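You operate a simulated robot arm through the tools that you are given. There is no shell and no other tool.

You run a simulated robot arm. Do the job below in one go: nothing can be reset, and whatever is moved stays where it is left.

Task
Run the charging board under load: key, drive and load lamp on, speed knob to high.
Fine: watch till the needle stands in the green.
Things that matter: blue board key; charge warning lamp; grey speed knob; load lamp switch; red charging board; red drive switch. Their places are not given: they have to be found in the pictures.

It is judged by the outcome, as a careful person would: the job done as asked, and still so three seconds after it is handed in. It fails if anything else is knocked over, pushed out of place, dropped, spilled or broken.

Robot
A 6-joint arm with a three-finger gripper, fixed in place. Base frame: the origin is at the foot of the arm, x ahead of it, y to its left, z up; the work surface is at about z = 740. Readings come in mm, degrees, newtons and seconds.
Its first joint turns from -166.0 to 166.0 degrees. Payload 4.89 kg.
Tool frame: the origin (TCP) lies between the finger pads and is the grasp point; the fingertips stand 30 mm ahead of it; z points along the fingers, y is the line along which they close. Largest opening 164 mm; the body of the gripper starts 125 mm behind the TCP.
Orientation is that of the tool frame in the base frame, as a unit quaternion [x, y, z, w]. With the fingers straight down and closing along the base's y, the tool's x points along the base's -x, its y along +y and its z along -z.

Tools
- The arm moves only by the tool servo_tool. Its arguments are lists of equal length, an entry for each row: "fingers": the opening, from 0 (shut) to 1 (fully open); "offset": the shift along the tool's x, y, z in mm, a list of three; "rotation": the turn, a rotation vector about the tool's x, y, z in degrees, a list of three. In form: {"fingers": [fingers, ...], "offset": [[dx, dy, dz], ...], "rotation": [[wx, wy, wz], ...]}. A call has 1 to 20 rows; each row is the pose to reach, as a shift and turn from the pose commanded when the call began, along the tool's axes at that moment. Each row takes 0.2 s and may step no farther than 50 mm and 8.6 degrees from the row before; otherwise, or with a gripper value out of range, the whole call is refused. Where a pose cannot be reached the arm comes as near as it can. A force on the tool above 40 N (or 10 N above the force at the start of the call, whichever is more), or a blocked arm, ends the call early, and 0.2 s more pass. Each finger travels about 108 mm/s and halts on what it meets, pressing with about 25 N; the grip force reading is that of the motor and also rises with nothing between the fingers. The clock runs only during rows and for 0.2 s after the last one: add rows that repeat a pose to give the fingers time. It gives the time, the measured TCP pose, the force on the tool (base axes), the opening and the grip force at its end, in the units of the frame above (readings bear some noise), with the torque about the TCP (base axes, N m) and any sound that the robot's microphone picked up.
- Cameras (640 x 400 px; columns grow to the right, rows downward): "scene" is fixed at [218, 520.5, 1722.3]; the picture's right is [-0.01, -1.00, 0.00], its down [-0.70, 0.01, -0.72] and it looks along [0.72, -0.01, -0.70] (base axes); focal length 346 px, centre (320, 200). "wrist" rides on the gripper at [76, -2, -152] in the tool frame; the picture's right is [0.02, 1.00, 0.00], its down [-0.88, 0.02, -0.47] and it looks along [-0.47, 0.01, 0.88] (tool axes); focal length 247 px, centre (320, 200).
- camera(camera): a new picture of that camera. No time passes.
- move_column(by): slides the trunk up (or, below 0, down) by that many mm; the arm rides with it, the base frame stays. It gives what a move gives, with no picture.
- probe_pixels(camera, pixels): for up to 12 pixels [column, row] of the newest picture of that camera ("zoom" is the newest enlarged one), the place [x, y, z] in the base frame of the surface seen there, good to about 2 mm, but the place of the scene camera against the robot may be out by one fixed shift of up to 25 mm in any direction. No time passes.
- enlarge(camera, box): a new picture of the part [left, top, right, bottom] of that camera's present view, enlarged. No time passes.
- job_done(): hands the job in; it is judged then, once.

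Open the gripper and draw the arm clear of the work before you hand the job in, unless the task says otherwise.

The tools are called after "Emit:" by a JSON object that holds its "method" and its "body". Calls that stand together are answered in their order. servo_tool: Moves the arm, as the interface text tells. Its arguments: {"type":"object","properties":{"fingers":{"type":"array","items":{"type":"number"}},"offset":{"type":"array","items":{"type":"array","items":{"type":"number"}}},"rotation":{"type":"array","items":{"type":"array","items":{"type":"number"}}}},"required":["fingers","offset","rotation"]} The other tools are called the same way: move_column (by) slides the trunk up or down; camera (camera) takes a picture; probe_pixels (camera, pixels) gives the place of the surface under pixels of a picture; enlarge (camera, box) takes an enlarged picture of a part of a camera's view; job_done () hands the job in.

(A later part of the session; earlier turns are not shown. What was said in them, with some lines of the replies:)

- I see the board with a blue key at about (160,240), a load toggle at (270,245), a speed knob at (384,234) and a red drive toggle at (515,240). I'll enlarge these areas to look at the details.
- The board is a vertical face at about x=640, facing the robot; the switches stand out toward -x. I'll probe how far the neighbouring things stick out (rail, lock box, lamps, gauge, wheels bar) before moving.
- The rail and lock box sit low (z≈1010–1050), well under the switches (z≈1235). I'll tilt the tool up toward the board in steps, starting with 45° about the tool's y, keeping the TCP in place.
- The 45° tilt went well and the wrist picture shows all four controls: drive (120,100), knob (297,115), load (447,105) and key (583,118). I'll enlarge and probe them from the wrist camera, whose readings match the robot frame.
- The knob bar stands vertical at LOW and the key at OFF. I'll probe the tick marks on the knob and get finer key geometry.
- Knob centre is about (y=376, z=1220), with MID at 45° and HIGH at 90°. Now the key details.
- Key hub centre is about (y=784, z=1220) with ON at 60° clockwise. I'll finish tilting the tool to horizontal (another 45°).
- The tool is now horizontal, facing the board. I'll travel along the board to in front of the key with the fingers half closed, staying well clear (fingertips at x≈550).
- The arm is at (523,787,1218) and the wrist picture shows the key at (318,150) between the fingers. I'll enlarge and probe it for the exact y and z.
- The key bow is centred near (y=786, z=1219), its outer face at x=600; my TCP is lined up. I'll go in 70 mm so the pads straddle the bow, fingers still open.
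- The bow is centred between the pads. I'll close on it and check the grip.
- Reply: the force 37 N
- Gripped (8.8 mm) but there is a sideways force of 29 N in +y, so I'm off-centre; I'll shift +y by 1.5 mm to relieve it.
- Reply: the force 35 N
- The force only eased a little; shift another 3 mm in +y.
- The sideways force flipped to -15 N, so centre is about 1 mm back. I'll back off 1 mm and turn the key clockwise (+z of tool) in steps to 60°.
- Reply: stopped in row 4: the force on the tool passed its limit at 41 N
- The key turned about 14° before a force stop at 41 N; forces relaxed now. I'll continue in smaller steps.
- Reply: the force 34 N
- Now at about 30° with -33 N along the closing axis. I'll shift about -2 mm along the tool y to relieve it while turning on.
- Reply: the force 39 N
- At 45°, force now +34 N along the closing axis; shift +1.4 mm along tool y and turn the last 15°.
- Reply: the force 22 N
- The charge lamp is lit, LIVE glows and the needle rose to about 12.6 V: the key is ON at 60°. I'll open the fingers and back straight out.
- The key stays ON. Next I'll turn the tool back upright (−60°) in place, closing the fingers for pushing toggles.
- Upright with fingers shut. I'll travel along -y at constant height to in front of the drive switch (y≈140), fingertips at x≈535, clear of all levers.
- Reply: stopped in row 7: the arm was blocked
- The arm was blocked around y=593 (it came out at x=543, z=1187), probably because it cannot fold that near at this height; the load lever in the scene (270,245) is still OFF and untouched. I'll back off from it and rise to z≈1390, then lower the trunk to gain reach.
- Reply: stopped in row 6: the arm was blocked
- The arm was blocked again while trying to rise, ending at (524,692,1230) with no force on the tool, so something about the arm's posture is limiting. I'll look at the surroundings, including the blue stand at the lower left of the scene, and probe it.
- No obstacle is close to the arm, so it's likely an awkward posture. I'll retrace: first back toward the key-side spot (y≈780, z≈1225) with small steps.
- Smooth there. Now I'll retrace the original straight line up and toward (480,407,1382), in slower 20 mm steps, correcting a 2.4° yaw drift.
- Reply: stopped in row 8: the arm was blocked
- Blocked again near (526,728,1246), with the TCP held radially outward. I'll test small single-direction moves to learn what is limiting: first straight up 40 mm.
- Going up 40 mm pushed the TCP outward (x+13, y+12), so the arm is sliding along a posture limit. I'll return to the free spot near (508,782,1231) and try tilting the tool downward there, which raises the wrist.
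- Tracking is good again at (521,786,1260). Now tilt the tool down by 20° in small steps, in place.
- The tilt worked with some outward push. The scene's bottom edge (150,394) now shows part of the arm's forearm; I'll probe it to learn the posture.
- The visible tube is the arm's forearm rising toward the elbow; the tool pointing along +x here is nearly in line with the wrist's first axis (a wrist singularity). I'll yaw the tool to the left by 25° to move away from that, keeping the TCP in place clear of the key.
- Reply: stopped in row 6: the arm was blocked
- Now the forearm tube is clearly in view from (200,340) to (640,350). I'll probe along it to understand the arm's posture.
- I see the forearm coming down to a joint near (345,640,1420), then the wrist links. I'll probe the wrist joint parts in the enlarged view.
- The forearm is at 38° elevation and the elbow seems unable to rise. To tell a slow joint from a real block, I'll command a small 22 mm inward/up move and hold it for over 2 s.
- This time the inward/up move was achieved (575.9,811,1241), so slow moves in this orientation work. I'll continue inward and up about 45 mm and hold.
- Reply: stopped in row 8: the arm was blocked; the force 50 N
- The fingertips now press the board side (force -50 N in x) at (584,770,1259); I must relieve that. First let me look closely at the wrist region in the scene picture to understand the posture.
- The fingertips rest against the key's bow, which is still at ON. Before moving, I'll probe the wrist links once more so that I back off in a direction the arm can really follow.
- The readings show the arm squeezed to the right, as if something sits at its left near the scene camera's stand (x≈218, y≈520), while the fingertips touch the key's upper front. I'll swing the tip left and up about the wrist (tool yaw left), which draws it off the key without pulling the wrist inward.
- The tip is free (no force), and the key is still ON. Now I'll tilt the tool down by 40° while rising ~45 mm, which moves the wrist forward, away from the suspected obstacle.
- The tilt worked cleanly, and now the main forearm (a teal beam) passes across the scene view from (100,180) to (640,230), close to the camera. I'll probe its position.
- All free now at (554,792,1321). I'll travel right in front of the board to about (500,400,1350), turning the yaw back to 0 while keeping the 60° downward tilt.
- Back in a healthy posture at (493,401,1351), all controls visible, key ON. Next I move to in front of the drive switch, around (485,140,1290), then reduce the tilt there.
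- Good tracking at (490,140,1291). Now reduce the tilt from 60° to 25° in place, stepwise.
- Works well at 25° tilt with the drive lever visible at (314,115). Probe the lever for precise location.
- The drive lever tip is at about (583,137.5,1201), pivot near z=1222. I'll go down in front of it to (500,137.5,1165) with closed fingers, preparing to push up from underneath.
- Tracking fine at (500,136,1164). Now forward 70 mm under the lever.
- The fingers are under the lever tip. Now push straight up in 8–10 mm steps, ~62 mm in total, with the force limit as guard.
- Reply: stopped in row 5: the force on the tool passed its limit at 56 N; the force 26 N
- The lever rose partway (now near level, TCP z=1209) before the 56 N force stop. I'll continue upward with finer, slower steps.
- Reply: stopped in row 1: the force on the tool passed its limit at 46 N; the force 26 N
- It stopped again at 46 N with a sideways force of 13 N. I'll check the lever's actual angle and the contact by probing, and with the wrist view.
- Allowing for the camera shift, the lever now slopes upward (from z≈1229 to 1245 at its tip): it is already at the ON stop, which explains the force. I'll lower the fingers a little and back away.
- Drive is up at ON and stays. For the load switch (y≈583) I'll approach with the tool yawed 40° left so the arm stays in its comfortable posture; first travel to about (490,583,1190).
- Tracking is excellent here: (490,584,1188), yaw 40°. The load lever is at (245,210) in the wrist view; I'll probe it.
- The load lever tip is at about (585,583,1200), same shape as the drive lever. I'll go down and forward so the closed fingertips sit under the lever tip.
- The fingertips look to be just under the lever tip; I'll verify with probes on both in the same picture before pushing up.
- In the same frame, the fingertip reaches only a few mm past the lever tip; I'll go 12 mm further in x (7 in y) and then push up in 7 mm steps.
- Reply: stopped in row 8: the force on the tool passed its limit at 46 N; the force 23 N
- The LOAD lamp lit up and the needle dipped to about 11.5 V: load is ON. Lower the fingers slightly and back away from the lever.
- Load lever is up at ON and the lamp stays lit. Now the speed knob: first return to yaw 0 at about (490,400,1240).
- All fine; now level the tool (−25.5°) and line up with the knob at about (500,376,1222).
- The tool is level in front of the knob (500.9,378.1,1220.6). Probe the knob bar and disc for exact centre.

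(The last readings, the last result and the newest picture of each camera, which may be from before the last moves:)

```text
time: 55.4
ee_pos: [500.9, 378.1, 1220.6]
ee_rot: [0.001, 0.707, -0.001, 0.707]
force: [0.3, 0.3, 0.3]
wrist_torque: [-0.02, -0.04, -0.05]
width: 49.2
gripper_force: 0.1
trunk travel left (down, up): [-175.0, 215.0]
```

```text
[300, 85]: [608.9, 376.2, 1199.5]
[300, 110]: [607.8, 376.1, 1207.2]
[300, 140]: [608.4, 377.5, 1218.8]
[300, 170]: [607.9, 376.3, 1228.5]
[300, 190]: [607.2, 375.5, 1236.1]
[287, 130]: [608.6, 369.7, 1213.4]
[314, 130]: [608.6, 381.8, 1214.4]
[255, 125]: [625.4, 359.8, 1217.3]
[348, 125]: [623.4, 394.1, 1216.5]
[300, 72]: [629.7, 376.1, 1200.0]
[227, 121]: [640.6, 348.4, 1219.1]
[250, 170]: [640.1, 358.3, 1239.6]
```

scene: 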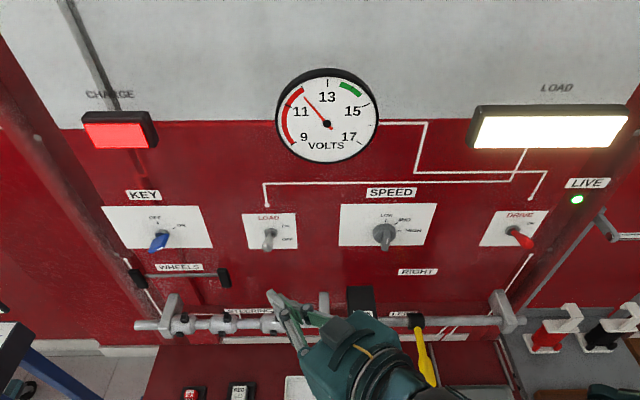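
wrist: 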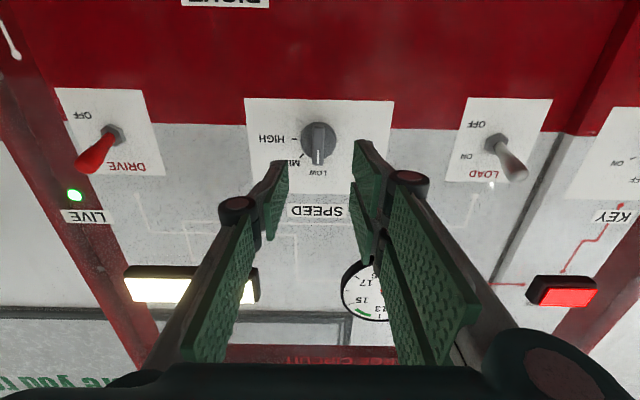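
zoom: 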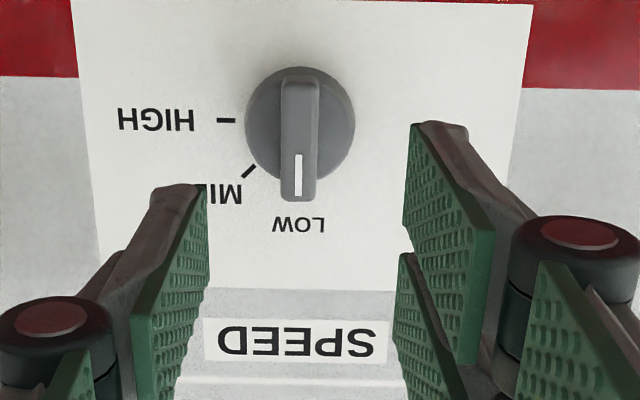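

Knob centre is about (y=376, z=1219.5), bar face at x=608, disc at x≈624. I'll advance 88 mm so the tips straddle the bar (tips at x≈619), shifting −2 mm in y.

Emit:
{"method": "servo_tool", "body": {"fingers": [0.25, 0.25, 0.25, 0.25, 0.25], "offset": [[0.5, -1, 25], [1, -2, 50], [1, -2, 72], [1, -2, 87], [1, -2, 87]], "rotation": [[0, 0, 0], [0, 0, 0], [0, 0, 0], [0, 0, 0], [0, 0, 0]]}}

Emit:
{"method": "enlarge", "body": {"camera": "wrist", "box": [240, 80, 400, 200]}}

```text
time: 56.6
ee_pos: [586.5, 375.4, 1219.4]
ee_rot: [0.001, 0.708, -0.001, 0.706]
force: [0.8, -0.2, 0.3]
wrist_torque: [0.01, -0.01, 0.02]
width: 41.1
gripper_force: 0.0
trunk travel left (down, up): [-175.0, 215.0]
```

```text
3.33 times, centred on (320, 140) of wrist
```

zoom: 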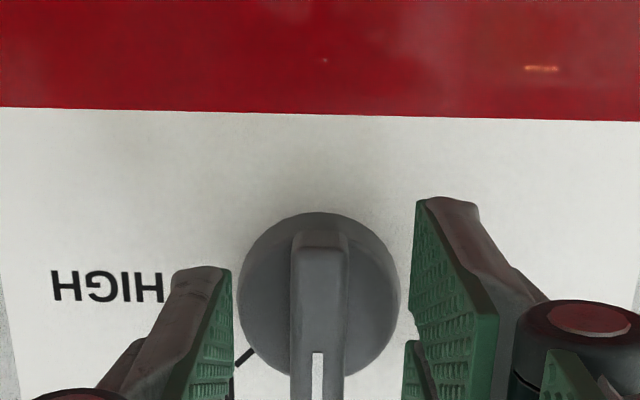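

Bar is centred between the pads. Close the fingers on it.

Emit:
{"method": "servo_tool", "body": {"fingers": [0.12, 0.0, 0.0, 0.0], "offset": [[0, 0, 0], [0, 0, 0], [0, 0, 0], [0, 0, 0]], "rotation": [[0, 0, 0], [0, 0, 0], [0, 0, 0], [0, 0, 0]]}}

Emit:
{"method": "enlarge", "body": {"camera": "wrist", "box": [240, 80, 400, 200]}}

```text
time: 57.6
ee_pos: [586.7, 375.7, 1220.1]
ee_rot: [0.001, 0.708, -0.001, 0.706]
force: [1.6, -2.0, -1.1]
wrist_torque: [0.05, -0.15, -0.07]
width: 12.7
gripper_force: 45.5
trunk travel left (down, up): [-175.0, 215.0]
```

```text
3.33 times, centred on (320, 140) of wrist
```

zoom: 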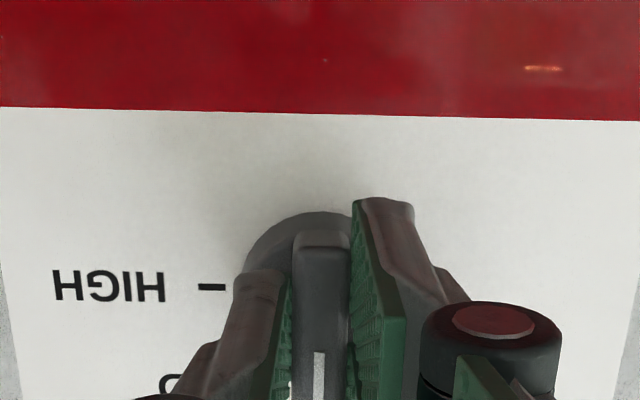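

Gripped at 12.7 mm with almost no side force. Turn clockwise 30° in 5° steps first.

Emit:
{"method": "servo_tool", "body": {"fingers": [0, 0, 0, 0, 0, 0, 0], "offset": [[0, 0, 0], [0, 0, 0], [0, 0, 0], [0, 0, 0], [0, 0, 0], [0, 0, 0], [0, 0, 0]], "rotation": [[0, 0, 5], [0, 0, 10], [0, 0, 15], [0, 0, 20], [0, 0, 25], [0, 0, 30], [0, 0, 30]]}}

```text
time: 59.2
ee_pos: [587.4, 376.3, 1219.9]
ee_rot: [0.184, 0.683, 0.181, 0.683]
force: [18.0, 5.9, 18.1]
wrist_torque: [-0.01, -0.3, 0.28]
width: 13.1
gripper_force: 44.6
trunk travel left (down, up): [-175.0, 215.0]
```

At 30° with moderate forces. Relieve slightly (+0.5 mm tool y, −0.5 tool x, +0.5 tool z) and continue to 60°.

Emit:
{"method": "servo_tool", "body": {"fingers": [0, 0, 0, 0, 0, 0, 0], "offset": [[-0.5, 0.5, 0.5], [-0.5, 0.5, 0.5], [-0.5, 0.5, 0.5], [-0.5, 0.5, 0.5], [-0.5, 0.5, 0.5], [-0.5, 0.5, 0.5], [-0.5, 0.5, 0.5]], "rotation": [[0, 0, 5], [0, 0, 10], [0, 0, 15], [0, 0, 20], [0, 0, 25], [0, 0, 30], [0, 0, 30]]}}

Emit:
{"method": "camera", "body": {"camera": "scene"}}

```text
time: 60.8
ee_pos: [587.1, 376.6, 1220.8]
ee_rot: [0.355, 0.612, 0.353, 0.612]
force: [-2.8, 7.0, -9.7]
wrist_torque: [-0.02, 0.61, 0.82]
width: 12.9
gripper_force: 44.9
trunk travel left (down, up): [-175.0, 215.0]
```

```text
taken
```

scene: 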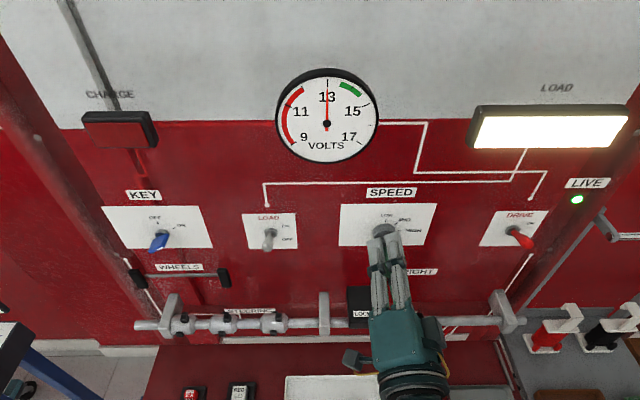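

At 60° the charge lamp went out and the needle rose to about 13 V. Continue the last 30° to HIGH.

Emit:
{"method": "servo_tool", "body": {"fingers": [0, 0, 0, 0, 0, 0, 0], "offset": [[0, 0, 0], [0, 0, 0], [0, 0, 0], [0, 0, 0], [0, 0, 0], [0, 0, 0], [0, 0, 0]], "rotation": [[0, 0, 5], [0, 0, 10], [0, 0, 15], [0, 0, 20], [0, 0, 25], [0, 0, 30], [0, 0, 30]]}}

Emit:
{"method": "camera", "body": {"camera": "scene"}}

Emit:
{"method": "camera", "body": {"camera": "wrist"}}

```text
time: 62.6
ee_pos: [587.1, 374.6, 1222.0]
ee_rot: [0.483, 0.537, 0.465, 0.512]
force: [-20.9, 5.0, 0.9]
wrist_torque: [0.01, -0.09, 0.94]
width: 13.0
gripper_force: 45.2
out of reach, approached as far as the arm can: row 6, 7
trunk travel left (down, up): [-175.0, 215.0]
stopped in row 7: the force on the tool passed its limit at 41 N (the readings are from after the stop); the commanded pose is now the measured one
```

```text
taken
```

scene: 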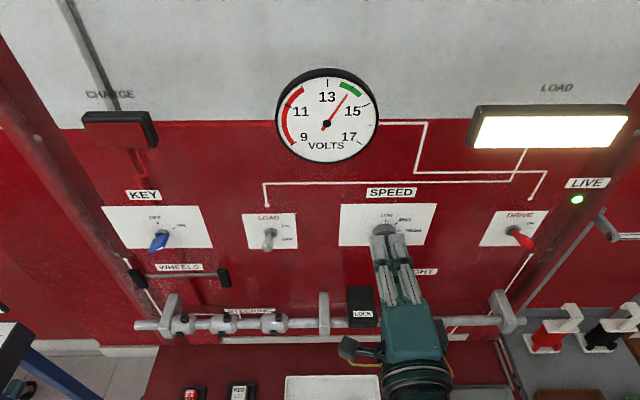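

```text
taken
```

wrist: 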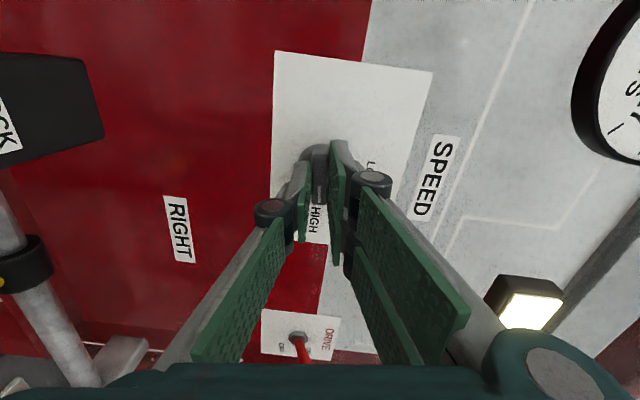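

The wrist reached its roll limit at about 84°, but the needle has climbed into or near the green. Enlarge the gauge and knob to see.

Emit:
{"method": "enlarge", "body": {"camera": "scene", "box": [260, 60, 400, 170]}}

Emit:
{"method": "enlarge", "body": {"camera": "wrist", "box": [250, 120, 400, 240]}}

```text
3.64 times, centred on (330, 115) of scene
```

zoom: 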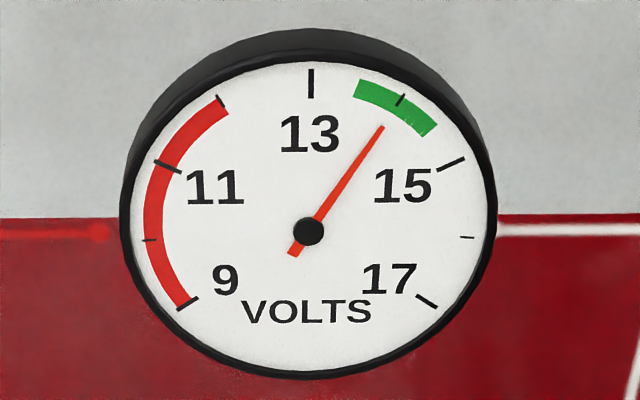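

```text
3.33 times, centred on (325, 180) of wrist
```

zoom: 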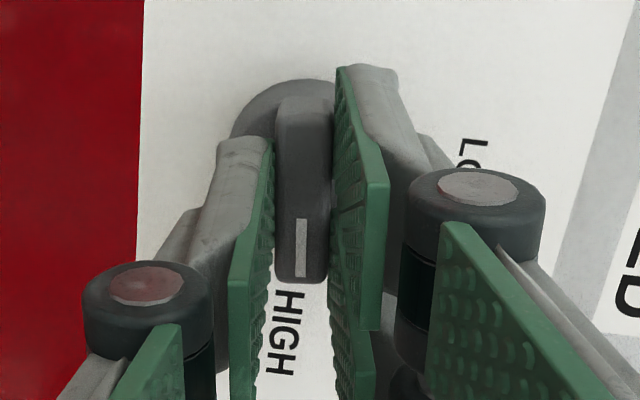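

The needle stands in the green (~14.1 V) and the knob's white mark points at HIGH. I'll open the fingers and check where the knob rests.

Emit:
{"method": "servo_tool", "body": {"fingers": [0.12, 0.25, 0.25, 0.25], "offset": [[0, 0, 0], [0, 0, 0], [0, 0, 0], [0, 0, 0]], "rotation": [[0, 0, 0], [0, 0, 0], [0, 0, 0], [0, 0, 0]]}}

Emit:
{"method": "enlarge", "body": {"camera": "wrist", "box": [250, 120, 400, 240]}}

Emit:
{"method": "enlarge", "body": {"camera": "scene", "box": [260, 60, 400, 170]}}

```text
time: 63.6
ee_pos: [589.4, 374.0, 1220.4]
ee_rot: [0.483, 0.537, 0.465, 0.512]
force: [0.0, -0.6, 0.6]
wrist_torque: [0.01, -0.01, 0.01]
width: 40.9
gripper_force: 0.1
trunk travel left (down, up): [-175.0, 215.0]
```

```text
3.33 times, centred on (325, 180) of wrist
```

zoom: 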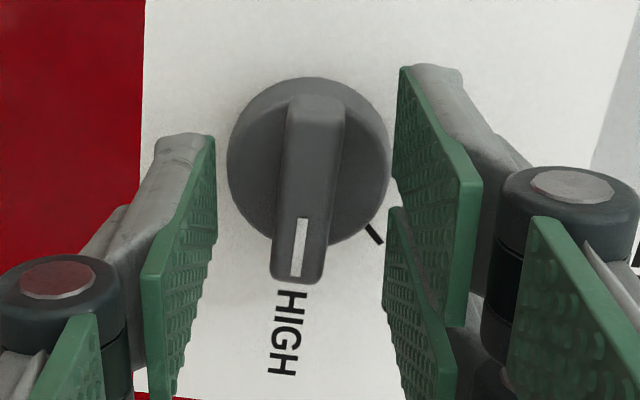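

```text
3.64 times, centred on (330, 115) of scene
```

zoom: 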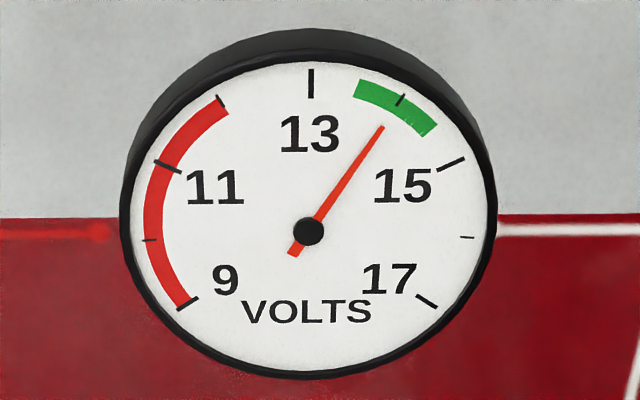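

On release the knob settled to point at HIGH (mark beside the HIGH label), and the needle remains in the green. I'll back straight out.

Emit:
{"method": "servo_tool", "body": {"fingers": [0.25, 0.25, 0.25, 0.25, 0.25], "offset": [[0, 0, -20], [0, 0, -45], [0, 0, -70], [0, 0, -95], [0, 0, -95]], "rotation": [[0, 0, 0], [0, 0, 0], [0, 0, 0], [0, 0, 0], [0, 0, 0]]}}

Emit:
{"method": "camera", "body": {"camera": "scene"}}

Emit:
{"method": "camera", "body": {"camera": "wrist"}}

```text
time: 64.8
ee_pos: [494.5, 372.8, 1225.7]
ee_rot: [0.482, 0.539, 0.462, 0.514]
force: [-0.8, -0.5, 0.1]
wrist_torque: [0.01, -0.02, 0.02]
width: 41.1
gripper_force: 0.0
trunk travel left (down, up): [-175.0, 215.0]
```

```text
taken
```

scene: 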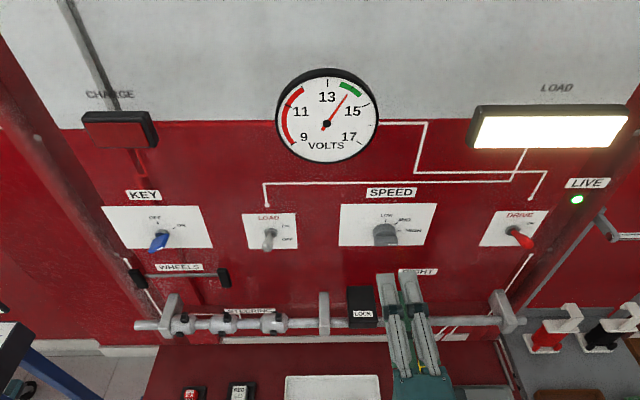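

```text
taken
```

wrist: 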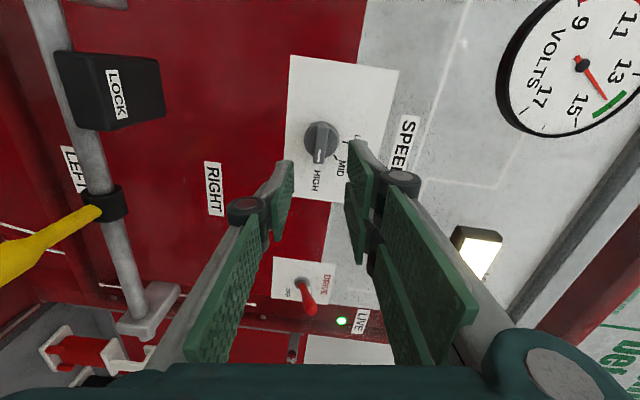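

Everything is set: charge lamp out, load lamp lit, LIVE on, needle in the green. I'll unroll the wrist here in the clear, then rise away from the board.

Emit:
{"method": "servo_tool", "body": {"fingers": [0.3, 0.3, 0.4, 0.4, 0.5, 0.5, 0.5, 0.5, 0.5, 0.5, 0.5], "offset": [[0, 0, -2], [0, 0, -4], [0, 0, -6], [0, 0, -8], [0, 0, -8], [0, 0, -8], [0, 0, -8], [0, 0, -8], [0, 0, -8], [0, 0, -8], [0, 0, -8]], "rotation": [[0, 0, -8.4], [0, 0, -16.8], [0, 0, -25.2], [0, 0, -33.6], [0, 0, -42], [0, 0, -50.4], [0, 0, -58.8], [0, 0, -67.2], [0, 0, -75.6], [0, 0, -84], [0, 0, -84]]}}

Emit:
{"method": "enlarge", "body": {"camera": "wrist", "box": [230, 90, 400, 220]}}

Emit:
{"method": "enlarge", "body": {"camera": "scene", "box": [320, 170, 560, 280]}}

```text
time: 67.2
ee_pos: [486.8, 375.8, 1225.9]
ee_rot: [0.0, 0.723, 0.001, 0.691]
force: [-0.6, 0.1, 0.3]
wrist_torque: [0.0, 0.02, 0.0]
width: 81.9
gripper_force: 0.1
trunk travel left (down, up): [-175.0, 215.0]
```

```text
3.08 times, centred on (315, 155) of wrist
```

zoom: 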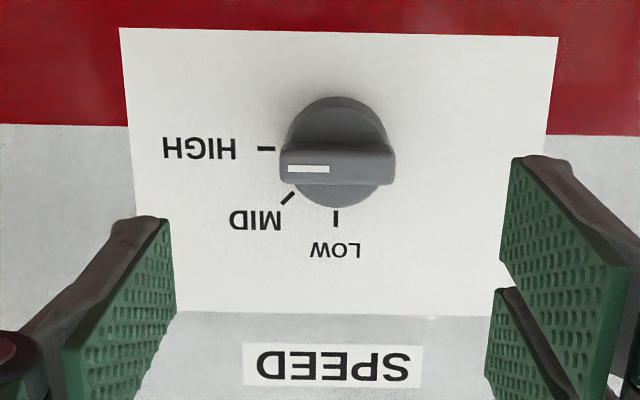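

```text
2.67 times, centred on (440, 225) of scene
```

zoom: 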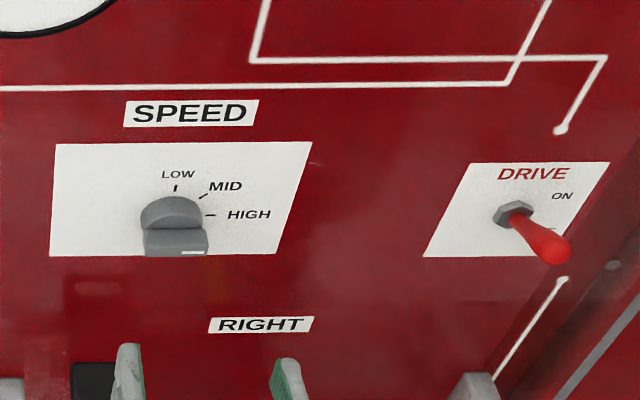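

The knob bar is exactly level at HIGH and the drive lever is up. Now raise and tilt the arm back toward its starting pose, clear of the board, gripper open.

Emit:
{"method": "servo_tool", "body": {"fingers": [0.5, 0.6, 0.7, 0.8, 0.9, 1.0, 1.0, 1.0], "offset": [[-25, 4, -3], [-50, 8, -6], [-75, 12, -9], [-100, 16, -12], [-125, 20, -14], [-155, 25, -16], [-155, 25, -16], [-155, 25, -16]], "rotation": [[0, 7, 0], [0, 14, 0], [0, 21, 0], [0, 28, 0], [0, 35, 0], [0, 42, 0], [0, 45, 0], [0, 45, 0]]}}

Emit:
{"method": "camera", "body": {"camera": "scene"}}

Emit:
{"method": "enlarge", "body": {"camera": "scene", "box": [60, 60, 400, 280]}}

Emit:
{"method": "camera", "body": {"camera": "wrist"}}

```text
time: 69.0
ee_pos: [477.8, 398.1, 1380.2]
ee_rot: [0.0, 0.932, 0.002, 0.363]
force: [0.2, 0.0, 0.2]
wrist_torque: [-0.01, 0.01, 0.0]
width: 164.0
gripper_force: 0.0
trunk travel left (down, up): [-175.0, 215.0]
```

```text
taken
```

scene: 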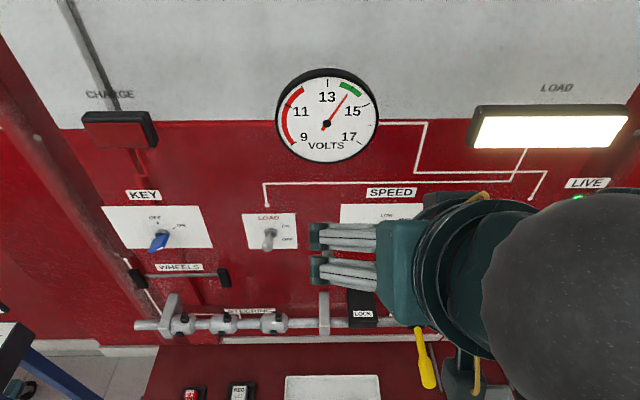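

```text
1.82 times, centred on (230, 170) of scene
```

zoom: 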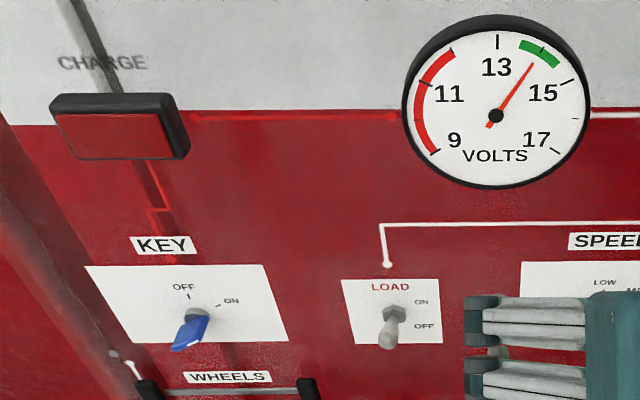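

```text
taken
```

wrist: 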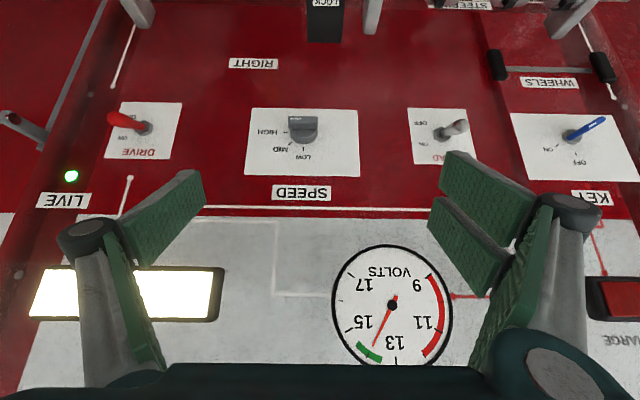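

All controls are set and the arm is clear with the gripper open. I'll wait 3 s in place and check that the needle holds steady in the green.

Emit:
{"method": "servo_tool", "body": {"fingers": [1, 1, 1, 1, 1, 1, 1, 1, 1, 1, 1, 1, 1, 1, 1, 1], "offset": [[0, 0, 0], [0, 0, 0], [0, 0, 0], [0, 0, 0], [0, 0, 0], [0, 0, 0], [0, 0, 0], [0, 0, 0], [0, 0, 0], [0, 0, 0], [0, 0, 0], [0, 0, 0], [0, 0, 0], [0, 0, 0], [0, 0, 0], [0, 0, 0]], "rotation": [[0, 0, 0], [0, 0, 0], [0, 0, 0], [0, 0, 0], [0, 0, 0], [0, 0, 0], [0, 0, 0], [0, 0, 0], [0, 0, 0], [0, 0, 0], [0, 0, 0], [0, 0, 0], [0, 0, 0], [0, 0, 0], [0, 0, 0], [0, 0, 0]]}}

Emit:
{"method": "enlarge", "body": {"camera": "scene", "box": [60, 60, 400, 280]}}

Emit:
{"method": "enlarge", "body": {"camera": "scene", "box": [260, 60, 400, 170]}}

Emit:
{"method": "enlarge", "body": {"camera": "wrist", "box": [60, 60, 640, 220]}}

```text
time: 72.4
ee_pos: [477.5, 399.6, 1378.9]
ee_rot: [0.0, 0.932, 0.002, 0.363]
force: [-0.5, 0.0, 0.6]
wrist_torque: [-0.01, -0.03, -0.01]
width: 163.9
gripper_force: 0.0
trunk travel left (down, up): [-175.0, 215.0]
```

```text
1.82 times, centred on (230, 170) of scene
```

zoom: 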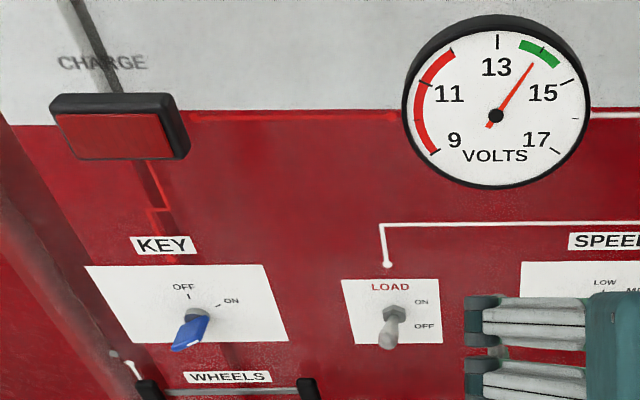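

```text
3.64 times, centred on (330, 115) of scene
```

zoom: 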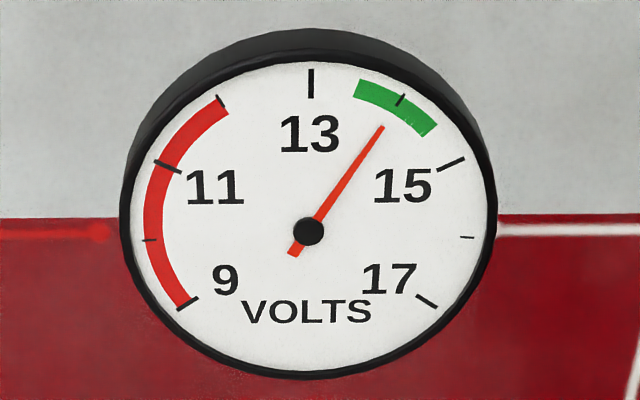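

```text
1.10 times, centred on (350, 140) of wrist
```

zoom: 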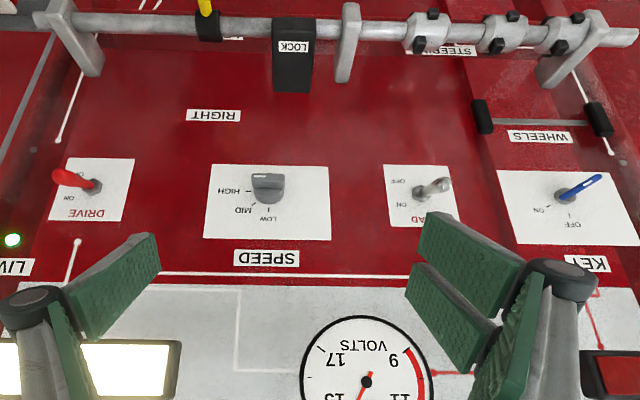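

The needle has stood steady in the middle of the green (~14.1 V) for over 3 s. The charge lamp is out, the load lamp and LIVE are lit, the key is ON, both levers are up and the knob is at HIGH. Nothing else looks moved and the arm is clear with the gripper open, so I hand the job in.

Emit:
{"method": "job_done", "body": {}}

```text
The job is handed in.
```

The charging board is running under load, and the needle has held in the green at about 14.1 V.

- **Controls:** the key, drive switch and load lamp switch are on, and the speed knob is at high.
- **Lamps:** the charge warning lamp has gone out. The load lamp and the LIVE lamp are lit.
- **Needle:** I watched it for a little over 3 seconds after the arm was clear, and it did not move.

On the way back from the key the arm got stuck several times. Once the fingertips pressed against the key at about 50 N. The key stayed on and nothing in the pictures looks moved or damaged.

I left the gripper open and the arm drawn back from the board.
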